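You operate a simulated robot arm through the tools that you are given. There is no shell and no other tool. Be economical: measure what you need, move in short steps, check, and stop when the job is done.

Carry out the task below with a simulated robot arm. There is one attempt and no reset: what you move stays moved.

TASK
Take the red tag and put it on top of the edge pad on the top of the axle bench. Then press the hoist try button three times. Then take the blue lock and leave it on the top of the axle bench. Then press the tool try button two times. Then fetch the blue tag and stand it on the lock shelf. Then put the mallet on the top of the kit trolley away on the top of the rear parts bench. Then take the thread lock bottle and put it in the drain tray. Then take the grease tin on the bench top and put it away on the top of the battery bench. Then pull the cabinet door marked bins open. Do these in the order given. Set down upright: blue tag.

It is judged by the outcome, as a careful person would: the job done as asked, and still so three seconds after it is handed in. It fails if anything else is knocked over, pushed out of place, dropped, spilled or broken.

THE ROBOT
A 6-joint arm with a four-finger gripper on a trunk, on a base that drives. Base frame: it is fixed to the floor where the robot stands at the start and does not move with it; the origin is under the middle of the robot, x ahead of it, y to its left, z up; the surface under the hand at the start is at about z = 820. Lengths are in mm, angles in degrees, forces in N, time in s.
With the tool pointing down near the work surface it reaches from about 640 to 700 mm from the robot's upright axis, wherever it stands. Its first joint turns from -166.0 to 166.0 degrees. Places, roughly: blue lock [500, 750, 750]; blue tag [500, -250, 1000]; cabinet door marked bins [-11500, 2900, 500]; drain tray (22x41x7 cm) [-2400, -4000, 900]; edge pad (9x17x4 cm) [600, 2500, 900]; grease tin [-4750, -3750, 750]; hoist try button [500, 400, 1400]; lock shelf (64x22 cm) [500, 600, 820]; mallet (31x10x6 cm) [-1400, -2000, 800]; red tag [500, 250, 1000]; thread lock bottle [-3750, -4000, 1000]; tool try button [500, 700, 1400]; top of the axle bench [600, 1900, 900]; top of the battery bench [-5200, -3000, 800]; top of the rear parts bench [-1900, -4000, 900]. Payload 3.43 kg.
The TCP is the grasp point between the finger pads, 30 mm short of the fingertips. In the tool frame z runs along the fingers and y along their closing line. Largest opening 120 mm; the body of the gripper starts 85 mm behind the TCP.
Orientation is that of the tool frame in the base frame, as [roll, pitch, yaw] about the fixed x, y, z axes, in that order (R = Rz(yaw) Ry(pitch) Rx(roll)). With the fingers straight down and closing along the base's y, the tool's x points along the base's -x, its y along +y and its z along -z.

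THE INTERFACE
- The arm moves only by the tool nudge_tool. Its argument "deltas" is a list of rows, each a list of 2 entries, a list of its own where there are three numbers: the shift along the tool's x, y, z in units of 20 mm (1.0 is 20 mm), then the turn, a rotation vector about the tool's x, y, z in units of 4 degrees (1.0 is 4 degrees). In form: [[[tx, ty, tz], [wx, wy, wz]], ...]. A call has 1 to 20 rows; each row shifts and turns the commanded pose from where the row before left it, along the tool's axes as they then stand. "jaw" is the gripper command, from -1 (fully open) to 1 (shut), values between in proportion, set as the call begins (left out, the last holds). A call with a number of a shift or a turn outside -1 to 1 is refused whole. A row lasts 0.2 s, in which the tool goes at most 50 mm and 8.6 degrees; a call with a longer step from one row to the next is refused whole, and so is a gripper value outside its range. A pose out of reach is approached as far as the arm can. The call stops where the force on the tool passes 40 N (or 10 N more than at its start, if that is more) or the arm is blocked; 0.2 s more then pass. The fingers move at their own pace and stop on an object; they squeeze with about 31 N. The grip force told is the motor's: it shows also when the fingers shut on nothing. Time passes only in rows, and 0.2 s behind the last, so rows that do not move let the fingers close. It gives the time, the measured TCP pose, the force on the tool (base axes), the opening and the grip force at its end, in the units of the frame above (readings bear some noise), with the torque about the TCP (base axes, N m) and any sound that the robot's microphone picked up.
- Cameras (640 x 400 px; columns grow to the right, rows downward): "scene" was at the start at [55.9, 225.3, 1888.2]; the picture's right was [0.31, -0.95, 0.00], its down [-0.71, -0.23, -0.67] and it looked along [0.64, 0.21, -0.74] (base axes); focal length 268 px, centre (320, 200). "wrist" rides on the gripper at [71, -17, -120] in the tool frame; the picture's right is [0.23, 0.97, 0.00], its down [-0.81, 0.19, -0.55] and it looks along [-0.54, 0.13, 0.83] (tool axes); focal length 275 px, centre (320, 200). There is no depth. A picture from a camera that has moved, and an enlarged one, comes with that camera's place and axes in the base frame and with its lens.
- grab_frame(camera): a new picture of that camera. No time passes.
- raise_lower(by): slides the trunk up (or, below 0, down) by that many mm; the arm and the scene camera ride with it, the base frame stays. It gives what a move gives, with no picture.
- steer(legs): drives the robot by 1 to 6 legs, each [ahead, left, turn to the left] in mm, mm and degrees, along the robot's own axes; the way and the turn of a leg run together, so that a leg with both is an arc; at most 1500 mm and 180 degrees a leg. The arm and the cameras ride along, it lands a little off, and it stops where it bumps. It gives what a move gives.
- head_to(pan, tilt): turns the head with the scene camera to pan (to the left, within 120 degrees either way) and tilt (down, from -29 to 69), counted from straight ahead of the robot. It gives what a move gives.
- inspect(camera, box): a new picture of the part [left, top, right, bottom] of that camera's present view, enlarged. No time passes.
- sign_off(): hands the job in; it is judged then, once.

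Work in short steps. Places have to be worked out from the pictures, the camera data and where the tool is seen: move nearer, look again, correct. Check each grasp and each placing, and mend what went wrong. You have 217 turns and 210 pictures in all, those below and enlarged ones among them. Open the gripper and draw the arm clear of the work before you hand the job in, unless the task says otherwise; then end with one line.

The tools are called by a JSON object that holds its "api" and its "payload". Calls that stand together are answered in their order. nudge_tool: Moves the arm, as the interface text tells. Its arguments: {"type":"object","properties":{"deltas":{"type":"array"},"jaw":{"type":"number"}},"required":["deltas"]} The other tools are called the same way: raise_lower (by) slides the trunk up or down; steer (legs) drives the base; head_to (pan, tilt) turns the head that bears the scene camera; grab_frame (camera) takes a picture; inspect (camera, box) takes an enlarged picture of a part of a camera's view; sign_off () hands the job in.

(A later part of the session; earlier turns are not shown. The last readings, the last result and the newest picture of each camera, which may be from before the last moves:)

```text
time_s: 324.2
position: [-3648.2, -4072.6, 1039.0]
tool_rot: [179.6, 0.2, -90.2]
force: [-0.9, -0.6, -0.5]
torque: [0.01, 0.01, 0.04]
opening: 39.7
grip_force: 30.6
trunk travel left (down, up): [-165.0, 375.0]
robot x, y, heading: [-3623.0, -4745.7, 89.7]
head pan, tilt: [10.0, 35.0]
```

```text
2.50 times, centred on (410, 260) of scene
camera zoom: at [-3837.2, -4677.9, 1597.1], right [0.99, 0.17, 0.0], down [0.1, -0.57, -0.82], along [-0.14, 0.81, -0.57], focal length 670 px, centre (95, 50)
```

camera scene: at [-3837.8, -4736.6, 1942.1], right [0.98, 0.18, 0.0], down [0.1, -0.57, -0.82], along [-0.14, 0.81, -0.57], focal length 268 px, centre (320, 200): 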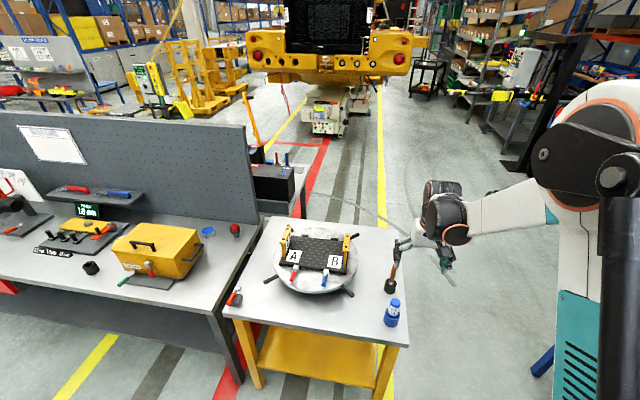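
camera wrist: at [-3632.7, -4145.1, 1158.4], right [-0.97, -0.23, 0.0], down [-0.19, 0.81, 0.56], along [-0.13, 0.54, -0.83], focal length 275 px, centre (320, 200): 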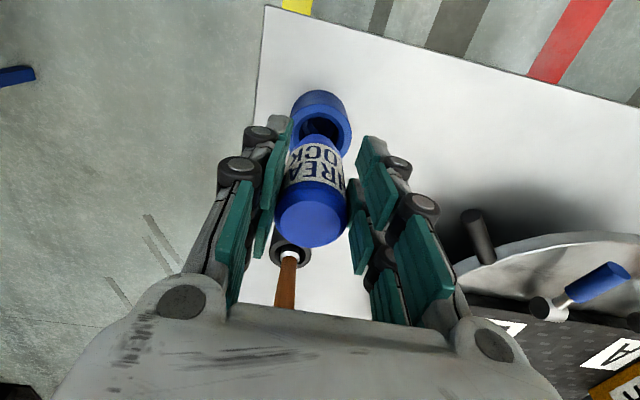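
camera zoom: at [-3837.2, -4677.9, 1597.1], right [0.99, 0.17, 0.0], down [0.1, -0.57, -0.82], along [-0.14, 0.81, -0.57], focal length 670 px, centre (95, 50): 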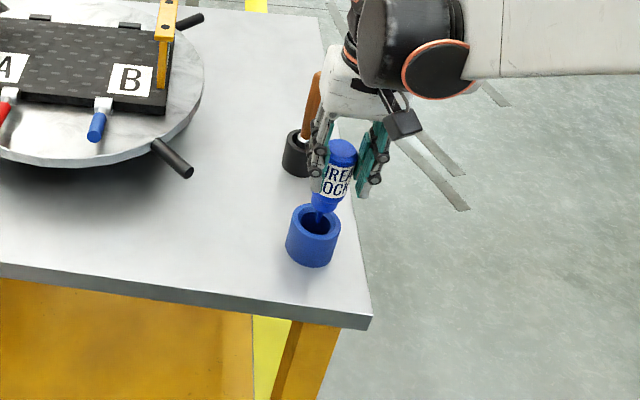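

The bottle is inverted, nozzle down, so I should lay it in the tray rather than stand it. Raising, backing off, then strafing right to the drain tray.

{"api": "raise_lower", "payload": {"by": 300}}

{"api": "steer", "payload": {"legs": [[-225, 0, 0], [0, -1065, 0]]}}

{"api": "head_to", "payload": {"pan": 0, "tilt": 35}}

{"api": "grab_frame", "payload": {"camera": "scene"}}

```text
time_s: 327.2
position: [-3651.3, -4072.7, 1340.0]
tool_rot: [179.7, 0.1, -90.0]
force: [0.1, -0.1, 0.3]
torque: [0.0, -0.01, -0.02]
opening: 39.6
grip_force: 31.1
trunk travel left (down, up): [-465.0, 75.0]
robot x, y, heading: [-3623.6, -4745.5, 89.7]
head pan, tilt: [10.0, 35.0]
```

```text
time_s: 334.0
position: [-2589.8, -4299.8, 1339.4]
tool_rot: [179.7, 0.1, -89.7]
force: [0.1, -0.2, -0.9]
torque: [-0.04, 0.02, -0.02]
opening: 39.5
grip_force: 30.9
trunk travel left (down, up): [-465.0, 75.0]
robot x, y, heading: [-2557.2, -4969.0, 90.1]
head pan, tilt: [10.0, 35.0]
```

```text
time_s: 334.7
position: [-2590.6, -4300.5, 1339.2]
tool_rot: [179.7, 0.2, -89.7]
force: [0.5, -0.7, -1.2]
torque: [-0.04, 0.03, 0.0]
opening: 39.6
grip_force: 30.8
trunk travel left (down, up): [-465.0, 75.0]
robot x, y, heading: [-2561.7, -4975.8, 90.1]
head pan, tilt: [0.0, 35.0]
```

```text
95 pictures are left
camera scene: at [-2758.2, -4905.2, 1897.2], right [1.0, 0.0, 0.0], down [0.0, -0.57, -0.82], along [0.0, 0.82, -0.57], focal length 268 px, centre (320, 200)
```

scene: 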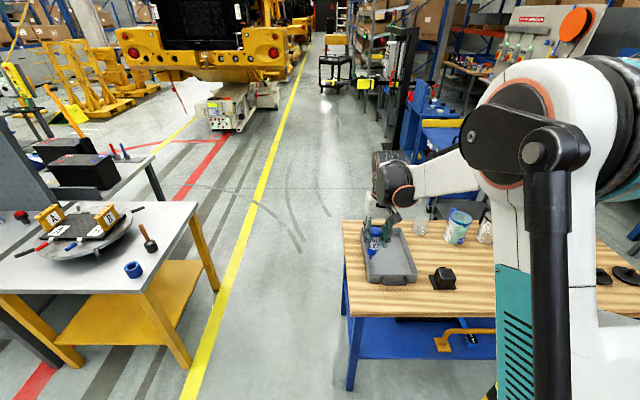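

Tray centre x≈−2433, y −4140…−3780. Tilting the tool 52°, moving the hand right 150 and driving forward 280.

{"api": "nudge_tool", "payload": {"deltas": [[[0, -0.6, 0], [0, -1, 0]], [[0, -0.6, 0], [0, -1, 0]], [[0, -0.6, 0], [0, -1, 0]], [[0, -0.6, 0], [0, -1, 0]], [[0, -0.6, 0], [0, -1, 0]], [[0, -0.6, 0], [0, -1, 0]], [[0, -0.6, 0], [0, -1, 0]], [[0, -0.6, 0], [0, -1, 0]], [[0, -0.6, 0], [0, -1, 0]], [[0, -0.6, 0], [0, -1, 0]], [[0, -0.5, 0], [0, -1, 0]], [[0, -0.5, 0], [0, -1, 0]], [[0, -0.5, 0], [0, -1, 0]]]}}

{"api": "steer", "payload": {"legs": [[280, 0, 0]]}}

{"api": "raise_lower", "payload": {"by": -200}}

{"api": "grab_frame", "payload": {"camera": "scene"}}

{"api": "grab_frame", "payload": {"camera": "wrist"}}

```text
time_s: 337.5
position: [-2441.7, -4299.9, 1338.5]
tool_rot: [179.4, 52.2, -90.0]
force: [0.0, 0.4, -1.0]
torque: [-0.02, 0.06, -0.01]
opening: 39.8
grip_force: 30.5
trunk travel left (down, up): [-465.0, 75.0]
robot x, y, heading: [-2554.0, -4973.9, 90.2]
head pan, tilt: [0.0, 35.0]
```

```text
time_s: 339.4
position: [-2440.0, -4017.8, 1338.5]
tool_rot: [179.4, 52.1, -90.2]
force: [-1.0, 0.2, -1.0]
torque: [0.01, -0.03, 0.0]
opening: 39.6
grip_force: 31.0
trunk travel left (down, up): [-465.0, 75.0]
robot x, y, heading: [-2559.4, -4692.0, 89.7]
head pan, tilt: [0.0, 35.0]
```

```text
time_s: 341.6
position: [-2439.6, -4018.5, 1140.3]
tool_rot: [179.6, 52.2, -90.2]
force: [0.6, -0.4, -0.6]
torque: [-0.04, 0.02, 0.0]
opening: 39.8
grip_force: 31.2
trunk travel left (down, up): [-265.0, 275.0]
robot x, y, heading: [-2559.9, -4692.4, 90.2]
head pan, tilt: [0.0, 35.0]
```

```text
94 pictures are left
camera scene: at [-2758.4, -4624.2, 1697.3], right [1.0, 0.0, 0.0], down [0.0, -0.57, -0.82], along [0.0, 0.82, -0.57], focal length 268 px, centre (320, 200)
```

scene: 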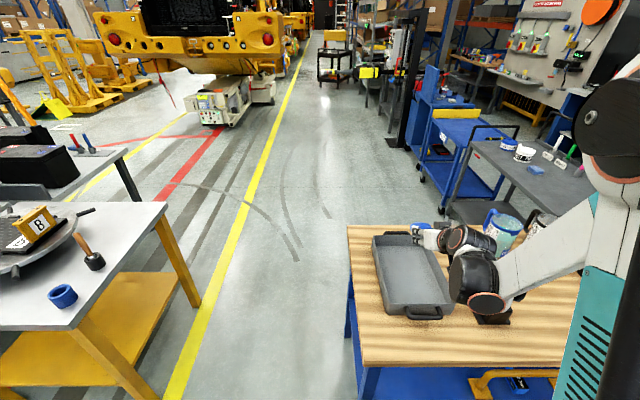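

```text
93 pictures are left
camera wrist: at [-2422.5, -4158.8, 1155.7], right [-0.97, -0.14, -0.18], down [-0.19, 0.06, 0.98], along [-0.13, 0.99, -0.09], focal length 275 px, centre (320, 200)
```

wrist: 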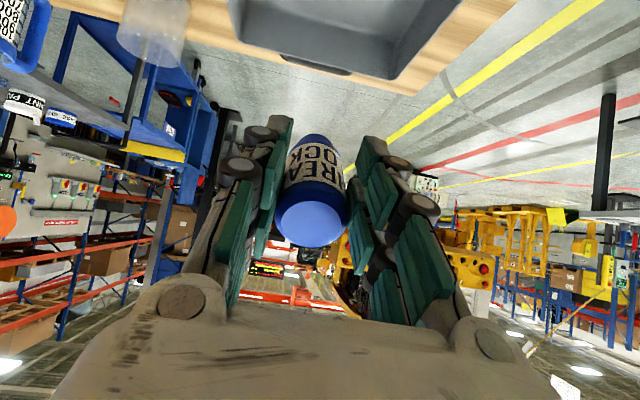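

Tray inner spans x −2560…−2340, y −4140…−3830. Drive forward 35 more, then lower to just above the floor of the tray.

{"api": "steer", "payload": {"legs": [[38, 0, 0]]}}

{"api": "raise_lower", "payload": {"by": -140}}

{"api": "grab_frame", "payload": {"camera": "scene"}}

{"api": "grab_frame", "payload": {"camera": "wrist"}}

```text
time_s: 342.5
position: [-2438.5, -3980.8, 1139.0]
tool_rot: [179.6, 52.2, -90.2]
force: [-0.4, 1.3, -0.7]
torque: [-0.03, -0.01, -0.01]
opening: 39.4
grip_force: 30.8
trunk travel left (down, up): [-265.0, 275.0]
robot x, y, heading: [-2556.2, -4654.9, 89.9]
head pan, tilt: [0.0, 35.0]
```

```text
time_s: 344.2
position: [-2438.5, -3980.3, 998.9]
tool_rot: [179.5, 52.2, -90.2]
force: [-0.5, -0.5, -0.5]
torque: [-0.02, 0.02, 0.0]
opening: 39.5
grip_force: 31.0
trunk travel left (down, up): [-125.0, 415.0]
robot x, y, heading: [-2561.9, -4655.7, 90.2]
head pan, tilt: [0.0, 35.0]
```

```text
92 pictures are left
camera scene: at [-2758.4, -4586.6, 1557.3], right [1.0, 0.0, 0.0], down [0.0, -0.57, -0.82], along [0.0, 0.82, -0.57], focal length 268 px, centre (320, 200)
```

scene: 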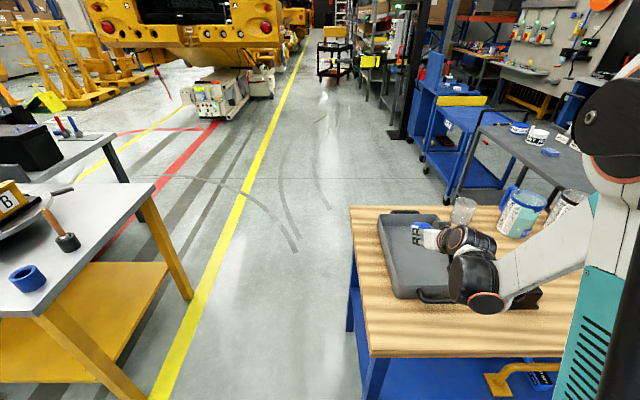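

```text
91 pictures are left
camera wrist: at [-2422.1, -4121.3, 1015.7], right [-0.97, -0.14, -0.18], down [-0.19, 0.06, 0.98], along [-0.13, 0.99, -0.09], focal length 275 px, centre (320, 200)
```

wrist: 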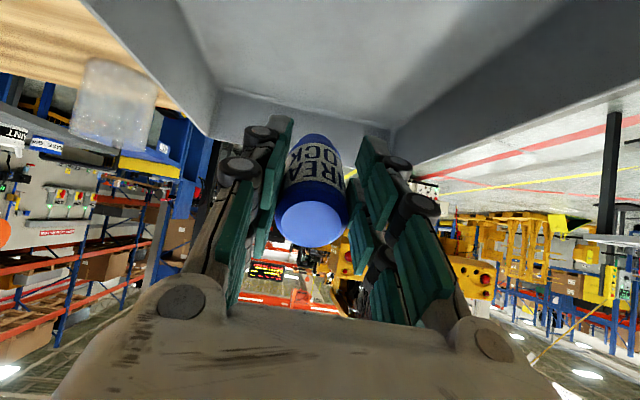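

The bottle is inside the tray's outline. Lowering in small steps.

{"api": "raise_lower", "payload": {"by": -15}}

{"api": "raise_lower", "payload": {"by": -5}}

{"api": "raise_lower", "payload": {"by": -5}}

{"api": "raise_lower", "payload": {"by": -5}}

```text
time_s: 344.8
position: [-2439.2, -3980.9, 984.7]
tool_rot: [179.5, 52.1, -90.2]
force: [0.2, -0.6, -1.0]
torque: [-0.05, -0.01, -0.01]
opening: 39.6
grip_force: 31.0
trunk travel left (down, up): [-110.0, 430.0]
robot x, y, heading: [-2562.2, -4655.0, 90.1]
head pan, tilt: [0.0, 35.0]
```

```text
time_s: 345.3
position: [-2440.0, -3981.0, 979.4]
tool_rot: [179.5, 52.1, -90.2]
force: [-0.2, 0.3, -0.7]
torque: [-0.04, 0.01, -0.04]
opening: 39.8
grip_force: 30.6
trunk travel left (down, up): [-105.0, 435.0]
robot x, y, heading: [-2558.1, -4655.5, 90.0]
head pan, tilt: [0.0, 35.0]
```

```text
time_s: 345.9
position: [-2440.2, -3980.4, 974.5]
tool_rot: [179.5, 52.1, -90.2]
force: [0.5, 0.0, -0.7]
torque: [-0.03, 0.02, -0.03]
opening: 39.6
grip_force: 31.1
trunk travel left (down, up): [-100.0, 440.0]
robot x, y, heading: [-2559.4, -4656.5, 90.3]
head pan, tilt: [0.0, 35.0]
```

```text
time_s: 346.4
position: [-2439.9, -3981.6, 970.1]
tool_rot: [179.5, 52.1, -90.2]
force: [-0.5, -0.4, -0.2]
torque: [-0.02, 0.0, -0.03]
opening: 39.4
grip_force: 31.4
trunk travel left (down, up): [-95.0, 445.0]
robot x, y, heading: [-2560.4, -4657.7, 89.9]
head pan, tilt: [0.0, 35.0]
```

{"api": "raise_lower", "payload": {"by": -4}}

{"api": "raise_lower", "payload": {"by": -4}}

{"api": "raise_lower", "payload": {"by": -4}}

{"api": "grab_frame", "payload": {"camera": "wrist"}}

{"api": "inspect", "payload": {"camera": "scene", "box": [350, 190, 530, 330]}}

```text
time_s: 346.9
position: [-2439.0, -3981.5, 966.1]
tool_rot: [179.5, 52.1, -90.2]
force: [-0.9, 0.1, -1.0]
torque: [-0.04, 0.02, -0.02]
opening: 39.8
grip_force: 31.1
trunk travel left (down, up): [-91.0, 449.0]
robot x, y, heading: [-2562.1, -4654.6, 90.4]
head pan, tilt: [0.0, 35.0]
```

```text
time_s: 347.5
position: [-2438.9, -3980.8, 962.3]
tool_rot: [179.6, 52.2, -90.2]
force: [-0.3, 0.3, -0.9]
torque: [-0.01, 0.01, 0.01]
opening: 39.8
grip_force: 30.5
trunk travel left (down, up): [-87.0, 453.0]
robot x, y, heading: [-2557.5, -4651.5, 90.2]
head pan, tilt: [0.0, 35.0]
```

```text
time_s: 348.0
position: [-2439.1, -3981.3, 958.3]
tool_rot: [179.5, 52.0, -90.2]
force: [-0.3, -0.9, -1.0]
torque: [-0.03, 0.0, -0.01]
opening: 39.8
grip_force: 31.2
trunk travel left (down, up): [-83.0, 457.0]
robot x, y, heading: [-2562.0, -4655.0, 90.1]
head pan, tilt: [0.0, 35.0]
```

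```text
90 pictures are left
camera wrist: at [-2422.1, -4121.3, 973.5], right [-0.97, -0.14, -0.18], down [-0.19, 0.06, 0.98], along [-0.13, 0.99, -0.09], focal length 275 px, centre (320, 200)
```

wrist: 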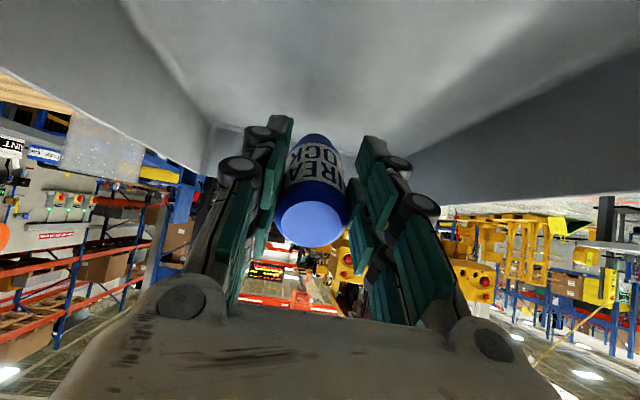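

```text
2.86 times, centred on (440, 260) of scene
camera zoom: at [-2758.4, -4586.6, 1515.2], right [1.0, 0.0, 0.0], down [0.0, -0.57, -0.82], along [0.0, 0.82, -0.57], focal length 766 px, centre (-23, 29)
```

zoom: 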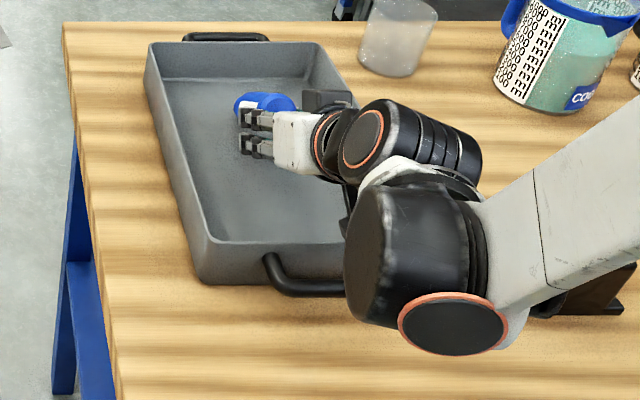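

Still free; continue a few more 3 mm steps.

{"api": "raise_lower", "payload": {"by": -3}}

{"api": "raise_lower", "payload": {"by": -3}}

{"api": "raise_lower", "payload": {"by": -3}}

{"api": "raise_lower", "payload": {"by": -3}}

```text
time_s: 348.5
position: [-2439.1, -3981.7, 955.0]
tool_rot: [179.5, 52.0, -90.2]
force: [-0.3, 0.3, 0.0]
torque: [-0.05, 0.03, -0.02]
opening: 39.3
grip_force: 30.6
trunk travel left (down, up): [-80.0, 460.0]
robot x, y, heading: [-2561.8, -4654.9, 90.0]
head pan, tilt: [0.0, 35.0]
```

```text
time_s: 349.0
position: [-2439.5, -3981.1, 950.7]
tool_rot: [179.5, 52.0, -90.2]
force: [-0.7, -0.2, -0.6]
torque: [-0.01, -0.02, -0.01]
opening: 39.5
grip_force: 31.6
trunk travel left (down, up): [-77.0, 463.0]
robot x, y, heading: [-2557.9, -4656.6, 90.3]
head pan, tilt: [0.0, 35.0]
```

```text
time_s: 349.6
position: [-2439.1, -3981.1, 948.2]
tool_rot: [179.5, 52.3, -90.2]
force: [0.9, 1.1, 3.9]
torque: [0.55, 0.0, 0.01]
opening: 39.6
grip_force: 30.7
trunk travel left (down, up): [-74.0, 466.0]
robot x, y, heading: [-2559.8, -4655.6, 90.0]
head pan, tilt: [0.0, 35.0]
```

```text
time_s: 350.1
position: [-2439.1, -3981.9, 947.3]
tool_rot: [179.5, 52.2, -90.2]
force: [0.0, -4.1, 13.2]
torque: [1.21, -0.02, 0.01]
opening: 39.7
grip_force: 30.3
trunk travel left (down, up): [-71.0, 469.0]
robot x, y, heading: [-2562.0, -4654.9, 89.9]
head pan, tilt: [0.0, 35.0]
```

Nozzle is touching the tray floor (torque matches). Opening slightly so it settles, then wider, then up.

{"api": "nudge_tool", "payload": {"deltas": [[[0, 0, 0], [0, 0, 0]], [[0, 0, 0], [0, 0, 0]], [[0, 0, 0], [0, 0, 0]]], "jaw": 0.25}}

{"api": "grab_frame", "payload": {"camera": "wrist"}}

{"api": "nudge_tool", "payload": {"deltas": [[[0, 0, 0], [0, 0, 0]], [[0, 0, 0], [0, 0, 0]], [[0, 0, 0], [0, 0, 0]]], "jaw": -0.2}}

{"api": "raise_lower", "payload": {"by": 200}}

{"api": "grab_frame", "payload": {"camera": "wrist"}}

{"api": "grab_frame", "payload": {"camera": "scene"}}

```text
time_s: 350.9
position: [-2438.6, -3981.3, 945.3]
tool_rot: [179.5, 52.1, -90.2]
force: [1.1, 0.0, 0.1]
torque: [0.0, -0.03, 0.0]
opening: 45.1
grip_force: 0.1
trunk travel left (down, up): [-71.0, 469.0]
robot x, y, heading: [-2559.1, -4656.8, 90.0]
head pan, tilt: [0.0, 35.0]
```

```text
88 pictures are left
camera wrist: at [-2422.1, -4121.2, 961.5], right [-0.97, -0.14, -0.18], down [-0.19, 0.06, 0.98], along [-0.13, 0.99, -0.09], focal length 275 px, centre (320, 200)
```

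wrist: 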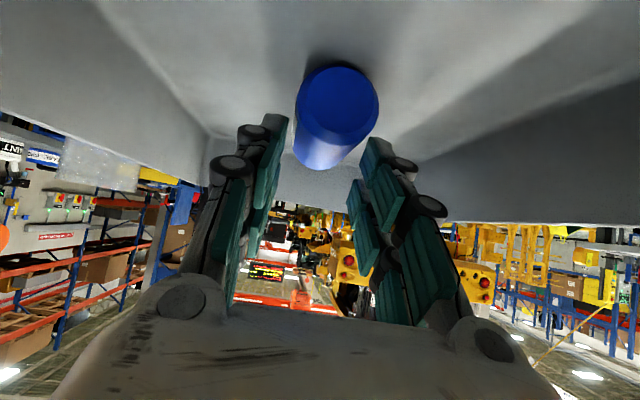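

```text
time_s: 351.7
position: [-2438.7, -3982.5, 943.8]
tool_rot: [179.5, 52.0, -90.2]
force: [-0.3, -0.8, -0.6]
torque: [0.03, 0.01, -0.05]
opening: 72.0
grip_force: 0.2
trunk travel left (down, up): [-71.0, 469.0]
robot x, y, heading: [-2557.4, -4658.1, 89.8]
head pan, tilt: [0.0, 35.0]
```

```text
time_s: 353.8
position: [-2438.9, -3981.4, 1145.2]
tool_rot: [179.6, 52.1, -90.2]
force: [0.4, 0.2, 0.2]
torque: [-0.02, 0.0, 0.04]
opening: 72.1
grip_force: 0.1
trunk travel left (down, up): [-271.0, 269.0]
robot x, y, heading: [-2557.9, -4649.1, 89.9]
head pan, tilt: [0.0, 35.0]
```

```text
87 pictures are left
camera wrist: at [-2422.1, -4121.2, 1161.4], right [-0.97, -0.14, -0.18], down [-0.19, 0.06, 0.98], along [-0.13, 0.99, -0.09], focal length 275 px, centre (320, 200)
```

wrist: 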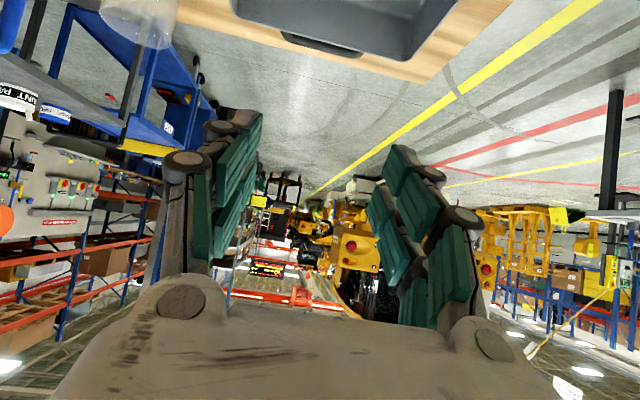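

```text
86 pictures are left
camera scene: at [-2758.4, -4586.5, 1703.1], right [1.0, 0.0, 0.0], down [0.0, -0.57, -0.82], along [0.0, 0.82, -0.57], focal length 268 px, centre (320, 200)
```

scene: 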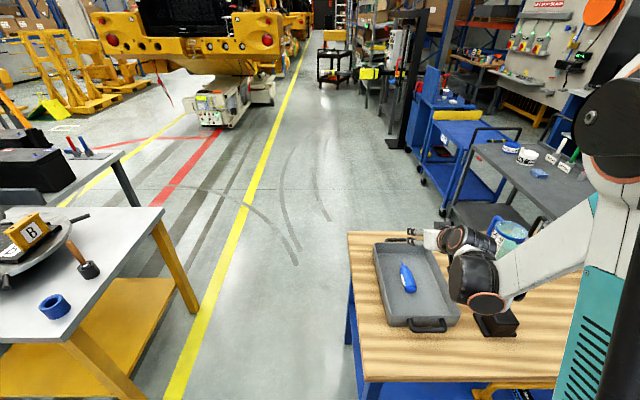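

The bottle lies in the tray. Now the grease tin near (−4750,−3750): raise, back off, and strafe left along the bench.

{"api": "raise_lower", "payload": {"by": 180}}

{"api": "steer", "payload": {"legs": [[-310, 0, 0], [0, 1050, 0], [0, 950, 0]]}}

{"api": "head_to", "payload": {"pan": 10, "tilt": 30}}

{"api": "grab_frame", "payload": {"camera": "scene"}}

```text
time_s: 355.8
position: [-2439.3, -3981.2, 1324.7]
tool_rot: [179.5, 52.1, -90.2]
force: [0.1, -0.4, 0.4]
torque: [0.02, -0.01, -0.02]
opening: 72.1
grip_force: 0.0
trunk travel left (down, up): [-451.0, 89.0]
robot x, y, heading: [-2555.8, -4655.6, 90.2]
head pan, tilt: [0.0, 35.0]
```

```text
time_s: 367.4
position: [-4443.2, -4319.0, 1325.4]
tool_rot: [179.5, 52.1, -88.9]
force: [1.0, -0.3, 0.0]
torque: [-0.03, -0.01, -0.01]
opening: 72.1
grip_force: 0.0
trunk travel left (down, up): [-451.0, 89.0]
robot x, y, heading: [-4548.8, -4996.6, 91.1]
head pan, tilt: [0.0, 35.0]
```

```text
time_s: 368.2
position: [-4442.7, -4319.7, 1325.6]
tool_rot: [179.5, 52.1, -89.0]
force: [-0.1, 0.2, -0.2]
torque: [0.02, 0.03, 0.03]
opening: 72.0
grip_force: 0.2
trunk travel left (down, up): [-451.0, 89.0]
robot x, y, heading: [-4549.2, -4993.5, 91.0]
head pan, tilt: [10.0, 30.0]
```

```text
85 pictures are left
camera scene: at [-4765.0, -4930.0, 1890.9], right [0.98, 0.19, 0.0], down [0.1, -0.49, -0.87], along [-0.17, 0.85, -0.5], focal length 268 px, centre (320, 200)
```

scene: 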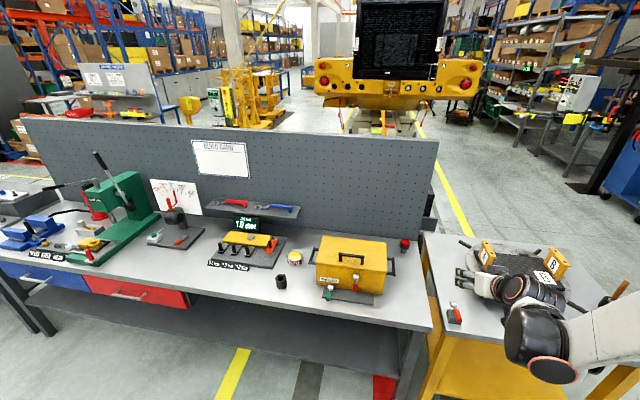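

Zooming on the bench top to identify the grease tin.

{"api": "inspect", "payload": {"camera": "scene", "box": [200, 190, 430, 310]}}

{"api": "inspect", "payload": {"camera": "scene", "box": [0, 140, 230, 280]}}

```text
2.78 times, centred on (315, 250) of scene
camera zoom: at [-4765.0, -4930.0, 1890.9], right [0.98, 0.19, 0.0], down [0.1, -0.49, -0.87], along [-0.17, 0.85, -0.5], focal length 746 px, centre (334, 61)
```

zoom: 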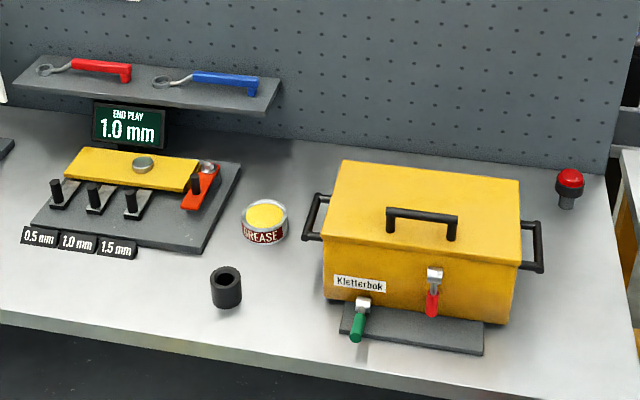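

```text
2.78 times, centred on (115, 210) of scene
camera zoom: at [-4765.0, -4930.0, 1890.9], right [0.98, 0.19, 0.0], down [0.1, -0.49, -0.87], along [-0.17, 0.85, -0.5], focal length 746 px, centre (890, 172)
```

zoom: 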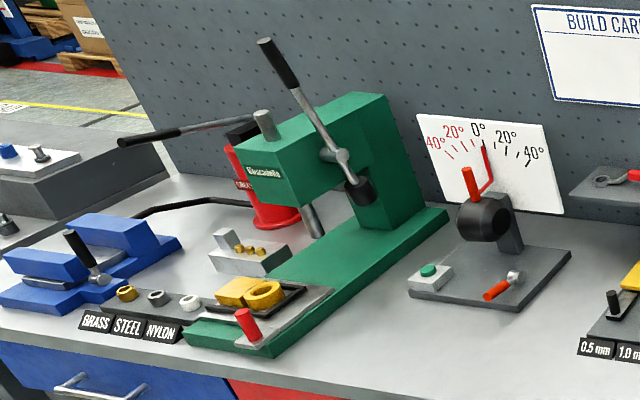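

A "GREASE" tin shows at about (−5113,−3874), but the listed spot is nearer (−4750,−3750), which the yellow box partly hides. Moving closer and higher to see behind the box.

{"api": "raise_lower", "payload": {"by": 85}}

{"api": "steer", "payload": {"legs": [[220, 150, -1]]}}

{"api": "head_to", "payload": {"pan": 0, "tilt": 45}}

{"api": "grab_frame", "payload": {"camera": "scene"}}

{"api": "grab_frame", "payload": {"camera": "wrist"}}

```text
time_s: 369.4
position: [-4442.0, -4318.7, 1410.0]
tool_rot: [179.5, 52.1, -89.1]
force: [0.8, 0.0, 0.0]
torque: [0.03, 0.0, -0.01]
opening: 72.0
grip_force: 0.1
trunk travel left (down, up): [-536.0, 4.0]
robot x, y, heading: [-4548.9, -4994.7, 91.1]
head pan, tilt: [10.0, 30.0]
```

```text
time_s: 371.3
position: [-4576.7, -4102.2, 1410.4]
tool_rot: [179.7, 52.1, -90.6]
force: [-0.4, 0.2, -1.2]
torque: [-0.01, 0.0, -0.01]
opening: 72.0
grip_force: 0.0
trunk travel left (down, up): [-536.0, 4.0]
robot x, y, heading: [-4699.3, -4776.0, 89.6]
head pan, tilt: [10.0, 30.0]
```

```text
time_s: 372.0
position: [-4575.6, -4102.6, 1410.2]
tool_rot: [179.4, 52.2, -90.6]
force: [0.3, 0.4, 0.0]
torque: [0.05, 0.0, -0.02]
opening: 71.7
grip_force: 0.0
trunk travel left (down, up): [-536.0, 4.0]
robot x, y, heading: [-4698.1, -4775.2, 89.6]
head pan, tilt: [0.0, 45.0]
```

```text
82 pictures are left
camera scene: at [-4899.1, -4713.2, 1953.4], right [1.0, -0.01, 0.0], down [0.0, -0.71, -0.71], along [0.0, 0.71, -0.71], focal length 268 px, centre (320, 200)
```

scene: 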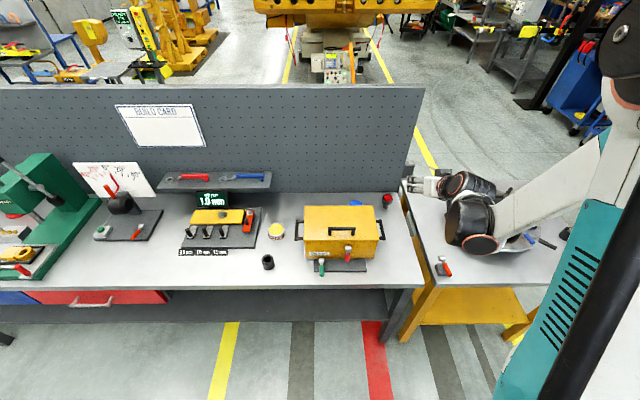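

```text
81 pictures are left
camera wrist: at [-4559.5, -4243.4, 1426.6], right [-0.97, -0.14, -0.18], down [-0.19, 0.06, 0.98], along [-0.12, 0.99, -0.09], focal length 275 px, centre (320, 200)
```

wrist: 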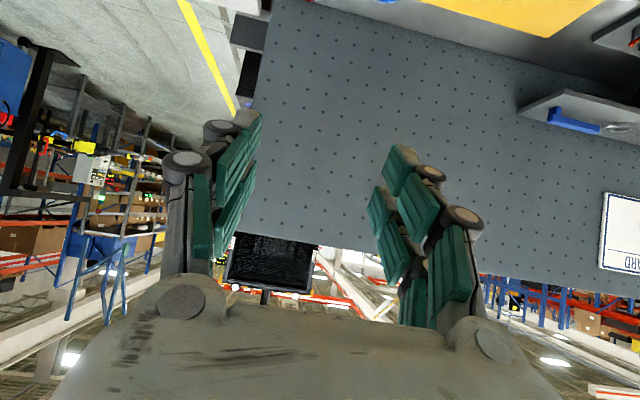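

The tin's z works out near 800, but its x differs from the listed rough place; I'll check behind the yellow box with the wrist camera before deciding.

{"api": "nudge_tool", "payload": {"deltas": [[[0, 0.7, 0], [0, 1, 0]], [[0, 0.7, 0], [0, 1, 0]], [[0, 0.7, 0], [0, 1, 0]], [[0, 0.7, 0], [0, 1, 0]], [[0, 0.7, 0], [0, 1, 0]], [[0, 0.7, 0], [0, 1, 0]], [[0, 0.7, 0], [0, 1, 0]], [[0, 0.7, 0], [0, 1, 0]], [[0, 0.7, 0], [0, 1, 0]], [[0, 0.7, 0], [0, 1, 0]], [[0, 0.7, 0], [0, 1, 0]], [[0, 0.7, 0], [0, 1, 0]], [[0, 0.7, 0], [0, 1, 0]]], "jaw": -1}}

{"api": "grab_frame", "payload": {"camera": "wrist"}}

```text
time_s: 374.8
position: [-4759.6, -4101.4, 1411.0]
tool_rot: [179.8, 0.2, -90.2]
force: [-0.3, 0.7, 0.2]
torque: [-0.02, -0.02, 0.02]
opening: 120.1
grip_force: 0.1
trunk travel left (down, up): [-536.0, 4.0]
robot x, y, heading: [-4700.4, -4779.3, 89.5]
head pan, tilt: [0.0, 45.0]
```

```text
80 pictures are left
camera wrist: at [-4741.9, -4174.0, 1529.8], right [-0.97, -0.23, 0.0], down [-0.19, 0.81, 0.55], along [-0.13, 0.54, -0.83], focal length 275 px, centre (320, 200)
```

wrist: 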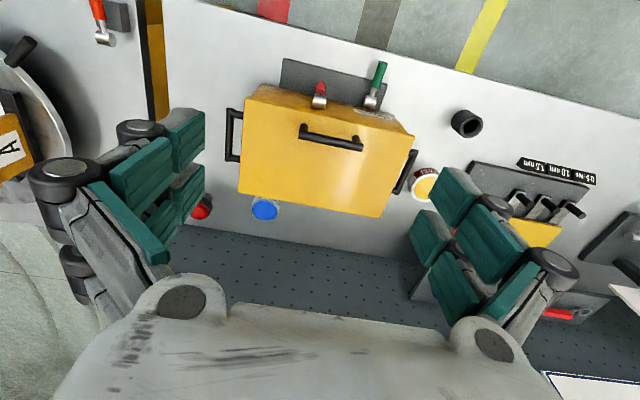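

There is a blue tin hidden behind the box at about (−4687,−3630), which fits the listed spot. Zooming on both tins.

{"api": "inspect", "payload": {"camera": "wrist", "box": [210, 170, 330, 245]}}

{"api": "inspect", "payload": {"camera": "wrist", "box": [370, 130, 490, 220]}}

```text
5.33 times, centred on (270, 208) of wrist
camera zoom: at [-4741.9, -4174.0, 1529.8], right [-0.97, -0.23, 0.0], down [-0.19, 0.81, 0.55], along [-0.13, 0.54, -0.83], focal length 1468 px, centre (587, 160)
```

zoom: 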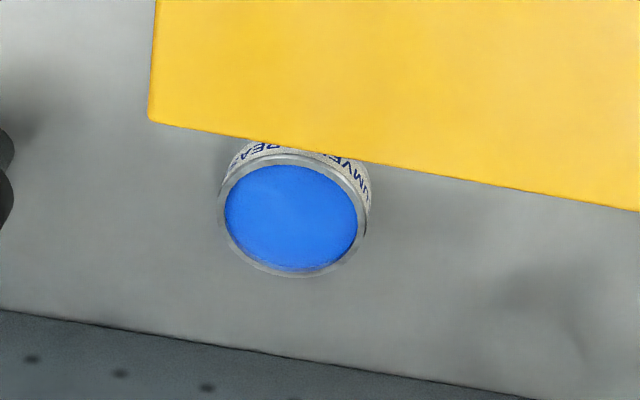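

```text
4.44 times, centred on (430, 175) of wrist
camera zoom: at [-4741.9, -4174.0, 1529.8], right [-0.97, -0.23, 0.0], down [-0.19, 0.81, 0.55], along [-0.13, 0.54, -0.83], focal length 1224 px, centre (-169, 311)
```

zoom: 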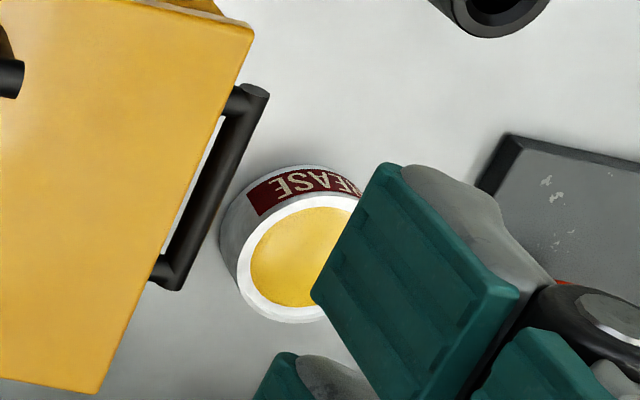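

I need the blue tin's label. Moving closer: drive forward 200 and bring the hand over the box, lower.

{"api": "steer", "payload": {"legs": [[200, 0, 0.4]]}}

{"api": "raise_lower", "payload": {"by": -230}}

{"api": "grab_frame", "payload": {"camera": "wrist"}}

```text
time_s: 376.4
position: [-4762.3, -3902.9, 1410.2]
tool_rot: [179.7, 0.1, -89.8]
force: [-0.3, 0.5, 0.3]
torque: [-0.02, -0.03, 0.0]
opening: 119.8
grip_force: 0.1
trunk travel left (down, up): [-536.0, 4.0]
robot x, y, heading: [-4700.8, -4576.8, 90.1]
head pan, tilt: [0.0, 45.0]
```

```text
time_s: 378.9
position: [-4762.2, -3904.1, 1181.4]
tool_rot: [179.7, 0.2, -89.8]
force: [0.3, -0.3, -0.4]
torque: [-0.01, 0.01, -0.02]
opening: 120.0
grip_force: 0.1
trunk travel left (down, up): [-306.0, 234.0]
robot x, y, heading: [-4700.3, -4576.8, 89.9]
head pan, tilt: [0.0, 45.0]
```

```text
77 pictures are left
camera wrist: at [-4744.6, -3976.9, 1300.2], right [-0.97, -0.23, 0.0], down [-0.19, 0.81, 0.56], along [-0.13, 0.54, -0.83], focal length 275 px, centre (320, 200)
```

wrist: 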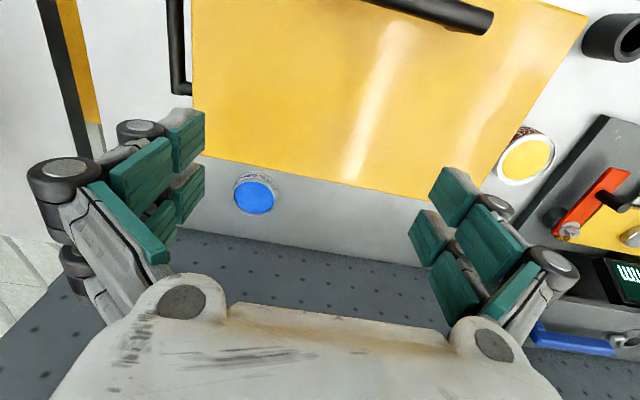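

{"api": "inspect", "payload": {"camera": "wrist", "box": [215, 155, 295, 225]}}

```text
5.71 times, centred on (255, 190) of wrist
camera zoom: at [-4744.6, -3976.9, 1300.2], right [-0.97, -0.23, 0.0], down [-0.19, 0.81, 0.56], along [-0.13, 0.54, -0.83], focal length 1573 px, centre (691, 257)
```

zoom: 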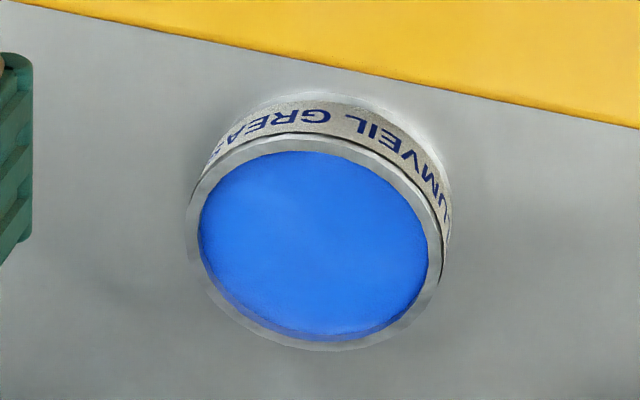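

The blue tin reads "LUMVEIL GREASE" and matches the listed place, so it is the target; it stands behind the box at about (−4691,−3677). I'll check how close the base can get by tilting the head fully down.

{"api": "head_to", "payload": {"pan": 0, "tilt": 69}}

{"api": "grab_frame", "payload": {"camera": "scene"}}

```text
time_s: 379.7
position: [-4762.5, -3904.7, 1181.3]
tool_rot: [179.8, 0.1, -89.8]
force: [-0.3, -0.8, 0.1]
torque: [0.03, 0.0, 0.03]
opening: 120.0
grip_force: 0.0
trunk travel left (down, up): [-306.0, 234.0]
robot x, y, heading: [-4698.5, -4580.6, 89.9]
head pan, tilt: [0.0, 68.8]
```

```text
75 pictures are left
camera scene: at [-4898.9, -4541.3, 1694.5], right [1.0, 0.0, 0.0], down [0.0, -0.93, -0.36], along [0.0, 0.36, -0.93], focal length 268 px, centre (320, 200)
```

scene: 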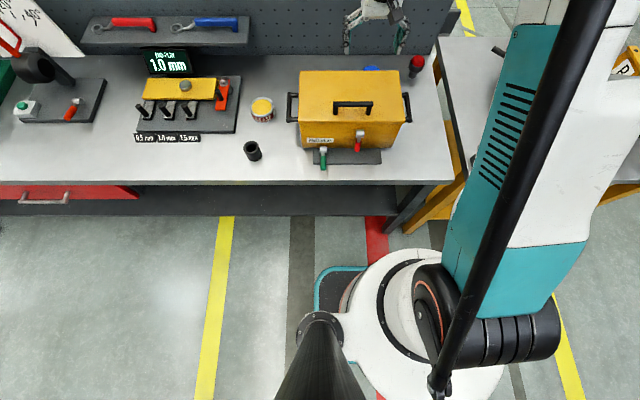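

The base front is only ~225 mm ahead of the axis, so I can get closer. Driving forward 165 and moving the hand over the tin.

{"api": "steer", "payload": {"legs": [[165, 0, 0]]}}

{"api": "nudge_tool", "payload": {"deltas": [[[-0.5, -0.9, 0], [0, 0, 0]], [[-0.5, -0.9, 0], [0, 0, 0]], [[-0.5, -0.9, 0], [0, 0, 0]], [[-0.5, -0.9, 0], [0, 0, 0]]]}}

{"api": "grab_frame", "payload": {"camera": "wrist"}}

{"api": "grab_frame", "payload": {"camera": "scene"}}

```text
time_s: 381.2
position: [-4765.0, -3738.1, 1181.6]
tool_rot: [179.7, 0.1, -89.6]
force: [-0.7, 0.6, 0.4]
torque: [-0.05, 0.01, 0.01]
opening: 119.9
grip_force: 0.2
trunk travel left (down, up): [-306.0, 234.0]
robot x, y, heading: [-4699.7, -4416.7, 90.1]
head pan, tilt: [0.0, 68.8]
```

```text
time_s: 382.2
position: [-4693.4, -3700.3, 1181.9]
tool_rot: [179.6, 0.1, -89.6]
force: [0.0, 0.4, -0.5]
torque: [-0.02, 0.01, 0.01]
opening: 120.2
grip_force: 0.1
trunk travel left (down, up): [-306.0, 234.0]
robot x, y, heading: [-4695.9, -4411.1, 90.3]
head pan, tilt: [0.0, 68.8]
```

```text
74 pictures are left
camera wrist: at [-4675.1, -3772.6, 1300.2], right [-0.97, -0.24, 0.0], down [-0.19, 0.81, 0.56], along [-0.14, 0.54, -0.83], focal length 275 px, centre (320, 200)
```

wrist: 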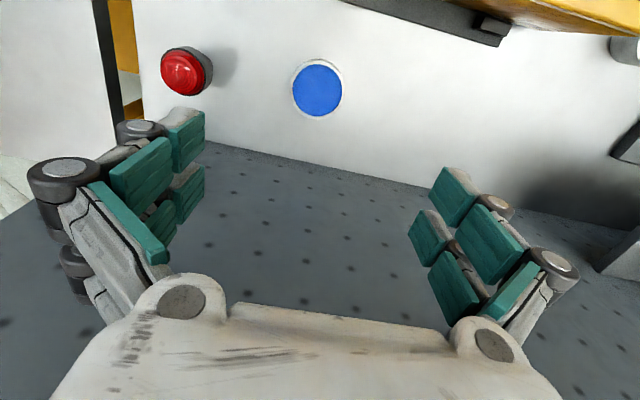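

```text
73 pictures are left
camera scene: at [-4898.9, -4377.7, 1694.5], right [1.0, 0.0, 0.0], down [0.0, -0.93, -0.36], along [0.0, 0.36, -0.93], focal length 268 px, centre (320, 200)
```

scene: 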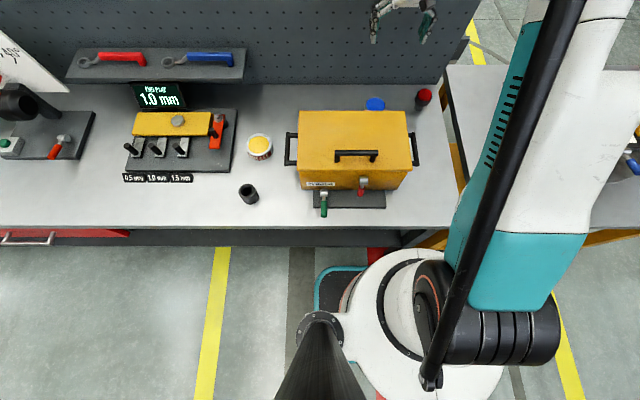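

Tin top is now well fixed at (−4696,−3691,901). Aligning and descending with the trunk 200, then checking.

{"api": "nudge_tool", "payload": {"deltas": [[[-0.45, 0.15, 0], [0, 0, 0]], [[0, 0, 0], [0, 0, 0]]]}}

{"api": "raise_lower", "payload": {"by": -180}}

{"api": "grab_frame", "payload": {"camera": "wrist"}}

{"api": "grab_frame", "payload": {"camera": "scene"}}

```text
time_s: 382.8
position: [-4696.1, -3690.8, 1182.3]
tool_rot: [179.7, 0.3, -89.5]
force: [0.1, -1.3, 0.6]
torque: [-0.02, 0.0, -0.02]
opening: 120.2
grip_force: 0.0
trunk travel left (down, up): [-306.0, 234.0]
robot x, y, heading: [-4702.1, -4413.0, 90.2]
head pan, tilt: [0.0, 68.8]
```

```text
time_s: 384.8
position: [-4696.7, -3691.4, 1000.7]
tool_rot: [179.7, 0.2, -89.6]
force: [-0.5, 0.1, 0.7]
torque: [-0.06, 0.02, 0.02]
opening: 119.9
grip_force: 0.1
trunk travel left (down, up): [-126.0, 414.0]
robot x, y, heading: [-4698.9, -4414.7, 90.5]
head pan, tilt: [0.0, 68.8]
```

```text
72 pictures are left
camera wrist: at [-4678.9, -3763.9, 1120.4], right [-0.97, -0.24, 0.0], down [-0.19, 0.81, 0.56], along [-0.13, 0.54, -0.83], focal length 275 px, centre (320, 200)
```

wrist: 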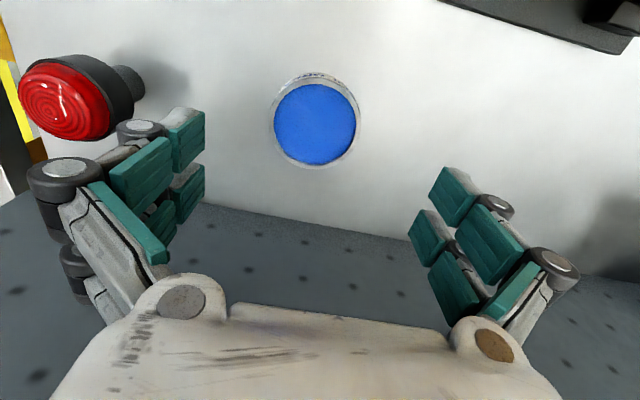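

```text
71 pictures are left
camera scene: at [-4899.3, -4378.3, 1514.6], right [1.0, 0.0, 0.0], down [0.0, -0.93, -0.36], along [0.0, 0.36, -0.93], focal length 268 px, centre (320, 200)
```

scene: 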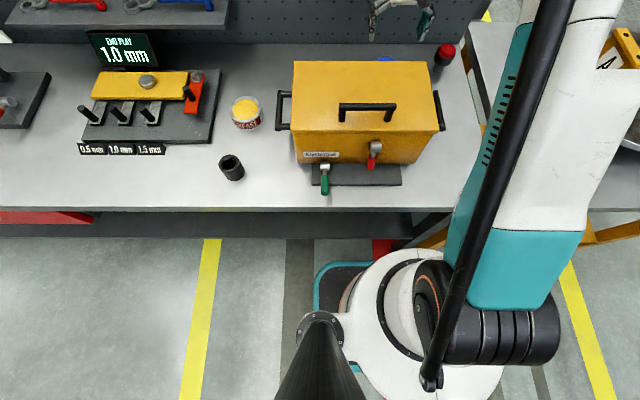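

Centred; red knob is clear. Lowering 95 more.

{"api": "raise_lower", "payload": {"by": -95}}

{"api": "grab_frame", "payload": {"camera": "wrist"}}

```text
time_s: 386.1
position: [-4696.0, -3691.9, 906.6]
tool_rot: [179.7, 0.3, -89.5]
force: [0.0, 0.4, -0.2]
torque: [-0.03, 0.02, -0.03]
opening: 120.1
grip_force: 0.1
trunk travel left (down, up): [-31.0, 509.0]
robot x, y, heading: [-4699.6, -4415.5, 90.3]
head pan, tilt: [0.0, 68.8]
```

```text
70 pictures are left
camera wrist: at [-4678.9, -3764.0, 1025.4], right [-0.97, -0.24, 0.0], down [-0.19, 0.81, 0.56], along [-0.13, 0.54, -0.83], focal length 275 px, centre (320, 200)
```

wrist: 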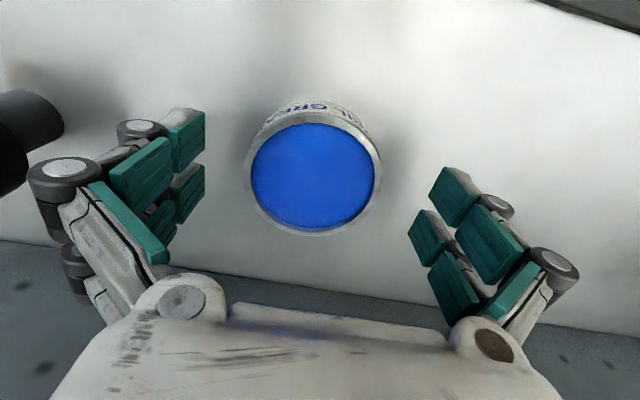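

Tin top at z≈884, 78 mm wide. Lowering 24 more, nudging 3 mm, and closing.

{"api": "nudge_tool", "payload": {"deltas": [[[-0.1, -0.15, 0], [0, 0, 0]], [[0, 0, 0], [0, 0, 0]]]}}

{"api": "raise_lower", "payload": {"by": -24}}

{"api": "nudge_tool", "payload": {"deltas": [[[0, 0, 0], [0, 0, 0]], [[0, 0, 0], [0, 0, 0]], [[0, 0, 0], [0, 0, 0]], [[0, 0, 0], [0, 0, 0]]], "jaw": 1}}

{"api": "grab_frame", "payload": {"camera": "wrist"}}

```text
time_s: 386.6
position: [-4693.8, -3689.5, 906.1]
tool_rot: [179.8, 0.1, -89.6]
force: [-0.5, -0.1, 0.9]
torque: [-0.03, 0.01, 0.01]
opening: 120.0
grip_force: 0.0
trunk travel left (down, up): [-31.0, 509.0]
robot x, y, heading: [-4698.0, -4412.2, 90.1]
head pan, tilt: [0.0, 68.8]
```

```text
time_s: 387.4
position: [-4692.9, -3691.1, 881.9]
tool_rot: [179.7, 0.3, -89.5]
force: [0.0, 0.5, 0.3]
torque: [-0.01, -0.03, -0.01]
opening: 120.1
grip_force: 0.1
trunk travel left (down, up): [-7.0, 533.0]
robot x, y, heading: [-4702.2, -4415.2, 90.2]
head pan, tilt: [0.0, 68.8]
```

```text
time_s: 388.0
position: [-4691.6, -3689.7, 885.2]
tool_rot: [179.8, 0.4, -89.7]
force: [1.7, -2.4, 19.8]
torque: [-0.25, -0.48, 0.06]
opening: 78.2
grip_force: 31.0
trunk travel left (down, up): [-7.0, 533.0]
robot x, y, heading: [-4700.5, -4413.5, 90.5]
head pan, tilt: [0.0, 68.8]
stopped in row 3: the force on the tool passed its limit at 42 N (the readings are from after the stop); the commanded pose is now the measured one
```

```text
69 pictures are left
camera wrist: at [-4674.2, -3762.8, 1004.0], right [-0.97, -0.24, 0.0], down [-0.2, 0.81, 0.56], along [-0.13, 0.54, -0.83], focal length 275 px, centre (320, 200)
```

wrist: 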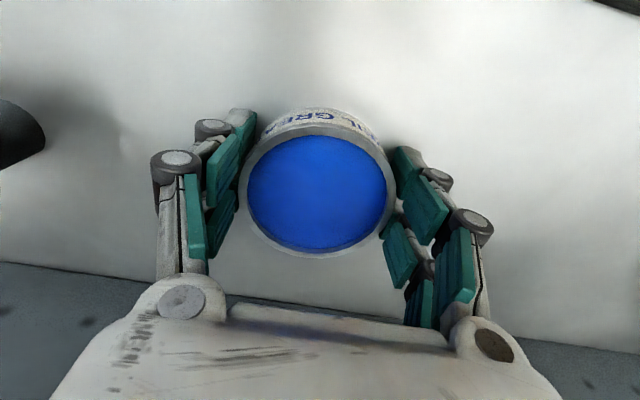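

Gripped at 78 mm. Lifting with the trunk and checking.

{"api": "raise_lower", "payload": {"by": 60}}

{"api": "grab_frame", "payload": {"camera": "wrist"}}

```text
time_s: 389.0
position: [-4691.1, -3688.9, 943.4]
tool_rot: [180.0, 0.2, -89.7]
force: [0.0, 0.7, -6.2]
torque: [-0.02, 0.01, 0.04]
opening: 77.8
grip_force: 30.5
trunk travel left (down, up): [-67.0, 473.0]
robot x, y, heading: [-4698.7, -4415.5, 90.0]
head pan, tilt: [0.0, 68.8]
```

```text
68 pictures are left
camera wrist: at [-4674.4, -3761.0, 1061.7], right [-0.97, -0.24, 0.0], down [-0.2, 0.81, 0.56], along [-0.13, 0.54, -0.83], focal length 275 px, centre (320, 200)
```

wrist: 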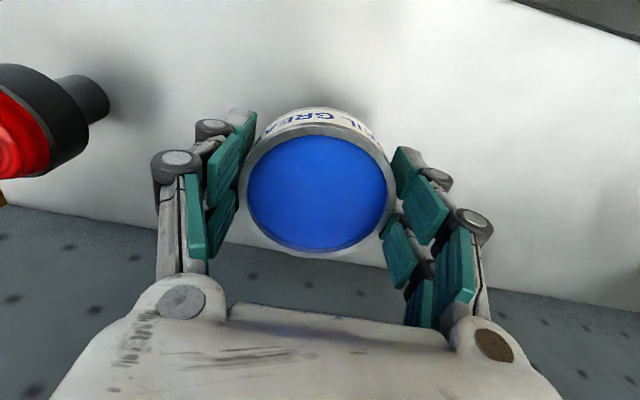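

Tin held. Raising to travel height, backing out, and heading for the gap at x≈−3060 to go around to the battery bench side.

{"api": "raise_lower", "payload": {"by": 390}}

{"api": "steer", "payload": {"legs": [[-560, 0, 0], [0, -820, 0], [0, -820, 0]]}}

{"api": "head_to", "payload": {"pan": 10, "tilt": 25}}

{"api": "grab_frame", "payload": {"camera": "scene"}}

```text
time_s: 392.8
position: [-4692.1, -3688.6, 1332.8]
tool_rot: [179.9, 0.2, -89.7]
force: [-0.4, -0.7, -6.2]
torque: [0.0, 0.04, 0.01]
opening: 77.6
grip_force: 31.3
trunk travel left (down, up): [-457.0, 83.0]
robot x, y, heading: [-4699.9, -4417.1, 90.2]
head pan, tilt: [0.0, 68.8]
```

```text
time_s: 403.9
position: [-3046.7, -4277.2, 1332.6]
tool_rot: [179.7, 0.2, -91.2]
force: [-0.2, 0.6, -5.4]
torque: [-0.03, 0.04, -0.02]
opening: 77.8
grip_force: 30.8
trunk travel left (down, up): [-457.0, 83.0]
robot x, y, heading: [-3073.8, -4998.4, 88.6]
head pan, tilt: [0.0, 68.8]
```

```text
time_s: 405.0
position: [-3048.3, -4277.4, 1331.9]
tool_rot: [179.9, 0.2, -91.2]
force: [0.3, -0.4, -5.8]
torque: [-0.04, 0.05, -0.02]
opening: 77.7
grip_force: 31.1
trunk travel left (down, up): [-457.0, 83.0]
robot x, y, heading: [-3075.4, -5005.3, 88.8]
head pan, tilt: [10.0, 25.0]
```

```text
67 pictures are left
camera scene: at [-3288.4, -4925.1, 1904.8], right [0.99, 0.15, 0.0], down [0.06, -0.42, -0.91], along [-0.14, 0.9, -0.42], focal length 268 px, centre (320, 200)
```

scene: 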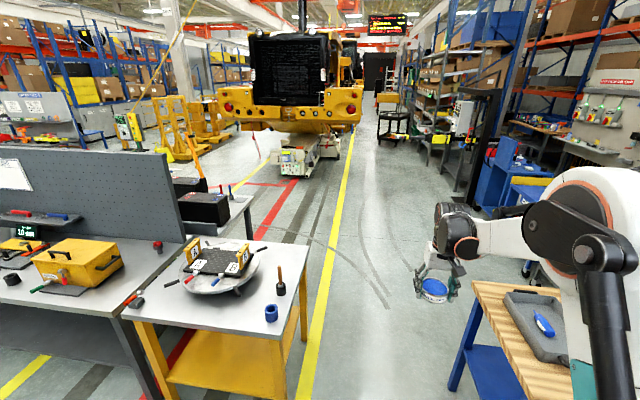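

Corridor is clear. Driving north through the gap to y≈−2170, then turning west.

{"api": "steer", "payload": {"legs": [[0, 0, 1.3], [1420, 0, 0], [1420, 0, 0], [0, 0, 90]]}}

{"api": "head_to", "payload": {"pan": 25, "tilt": 25}}

{"api": "grab_frame", "payload": {"camera": "scene"}}

```text
time_s: 422.9
position: [-3809.6, -2142.9, 1332.5]
tool_rot: [179.9, 0.2, -0.7]
force: [0.7, -0.5, -5.6]
torque: [0.01, -0.05, -0.02]
opening: 77.8
grip_force: 31.0
trunk travel left (down, up): [-457.0, 83.0]
robot x, y, heading: [-3082.3, -2163.9, 179.2]
head pan, tilt: [10.0, 25.0]
```

```text
time_s: 423.6
position: [-3810.5, -2141.9, 1333.0]
tool_rot: [179.9, 0.2, -0.6]
force: [-0.1, -0.1, -5.6]
torque: [-0.01, -0.01, 0.01]
opening: 77.4
grip_force: 31.1
trunk travel left (down, up): [-457.0, 83.0]
robot x, y, heading: [-3082.5, -2159.4, 179.2]
head pan, tilt: [25.0, 25.0]
```

```text
66 pictures are left
camera scene: at [-3152.1, -2400.2, 1904.9], right [-0.41, 0.91, 0.0], down [0.39, 0.17, -0.91], along [-0.83, -0.37, -0.42], focal length 268 px, centre (320, 200)
```

scene: 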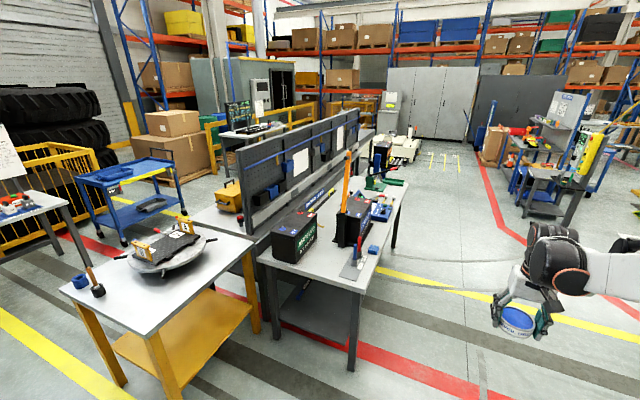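

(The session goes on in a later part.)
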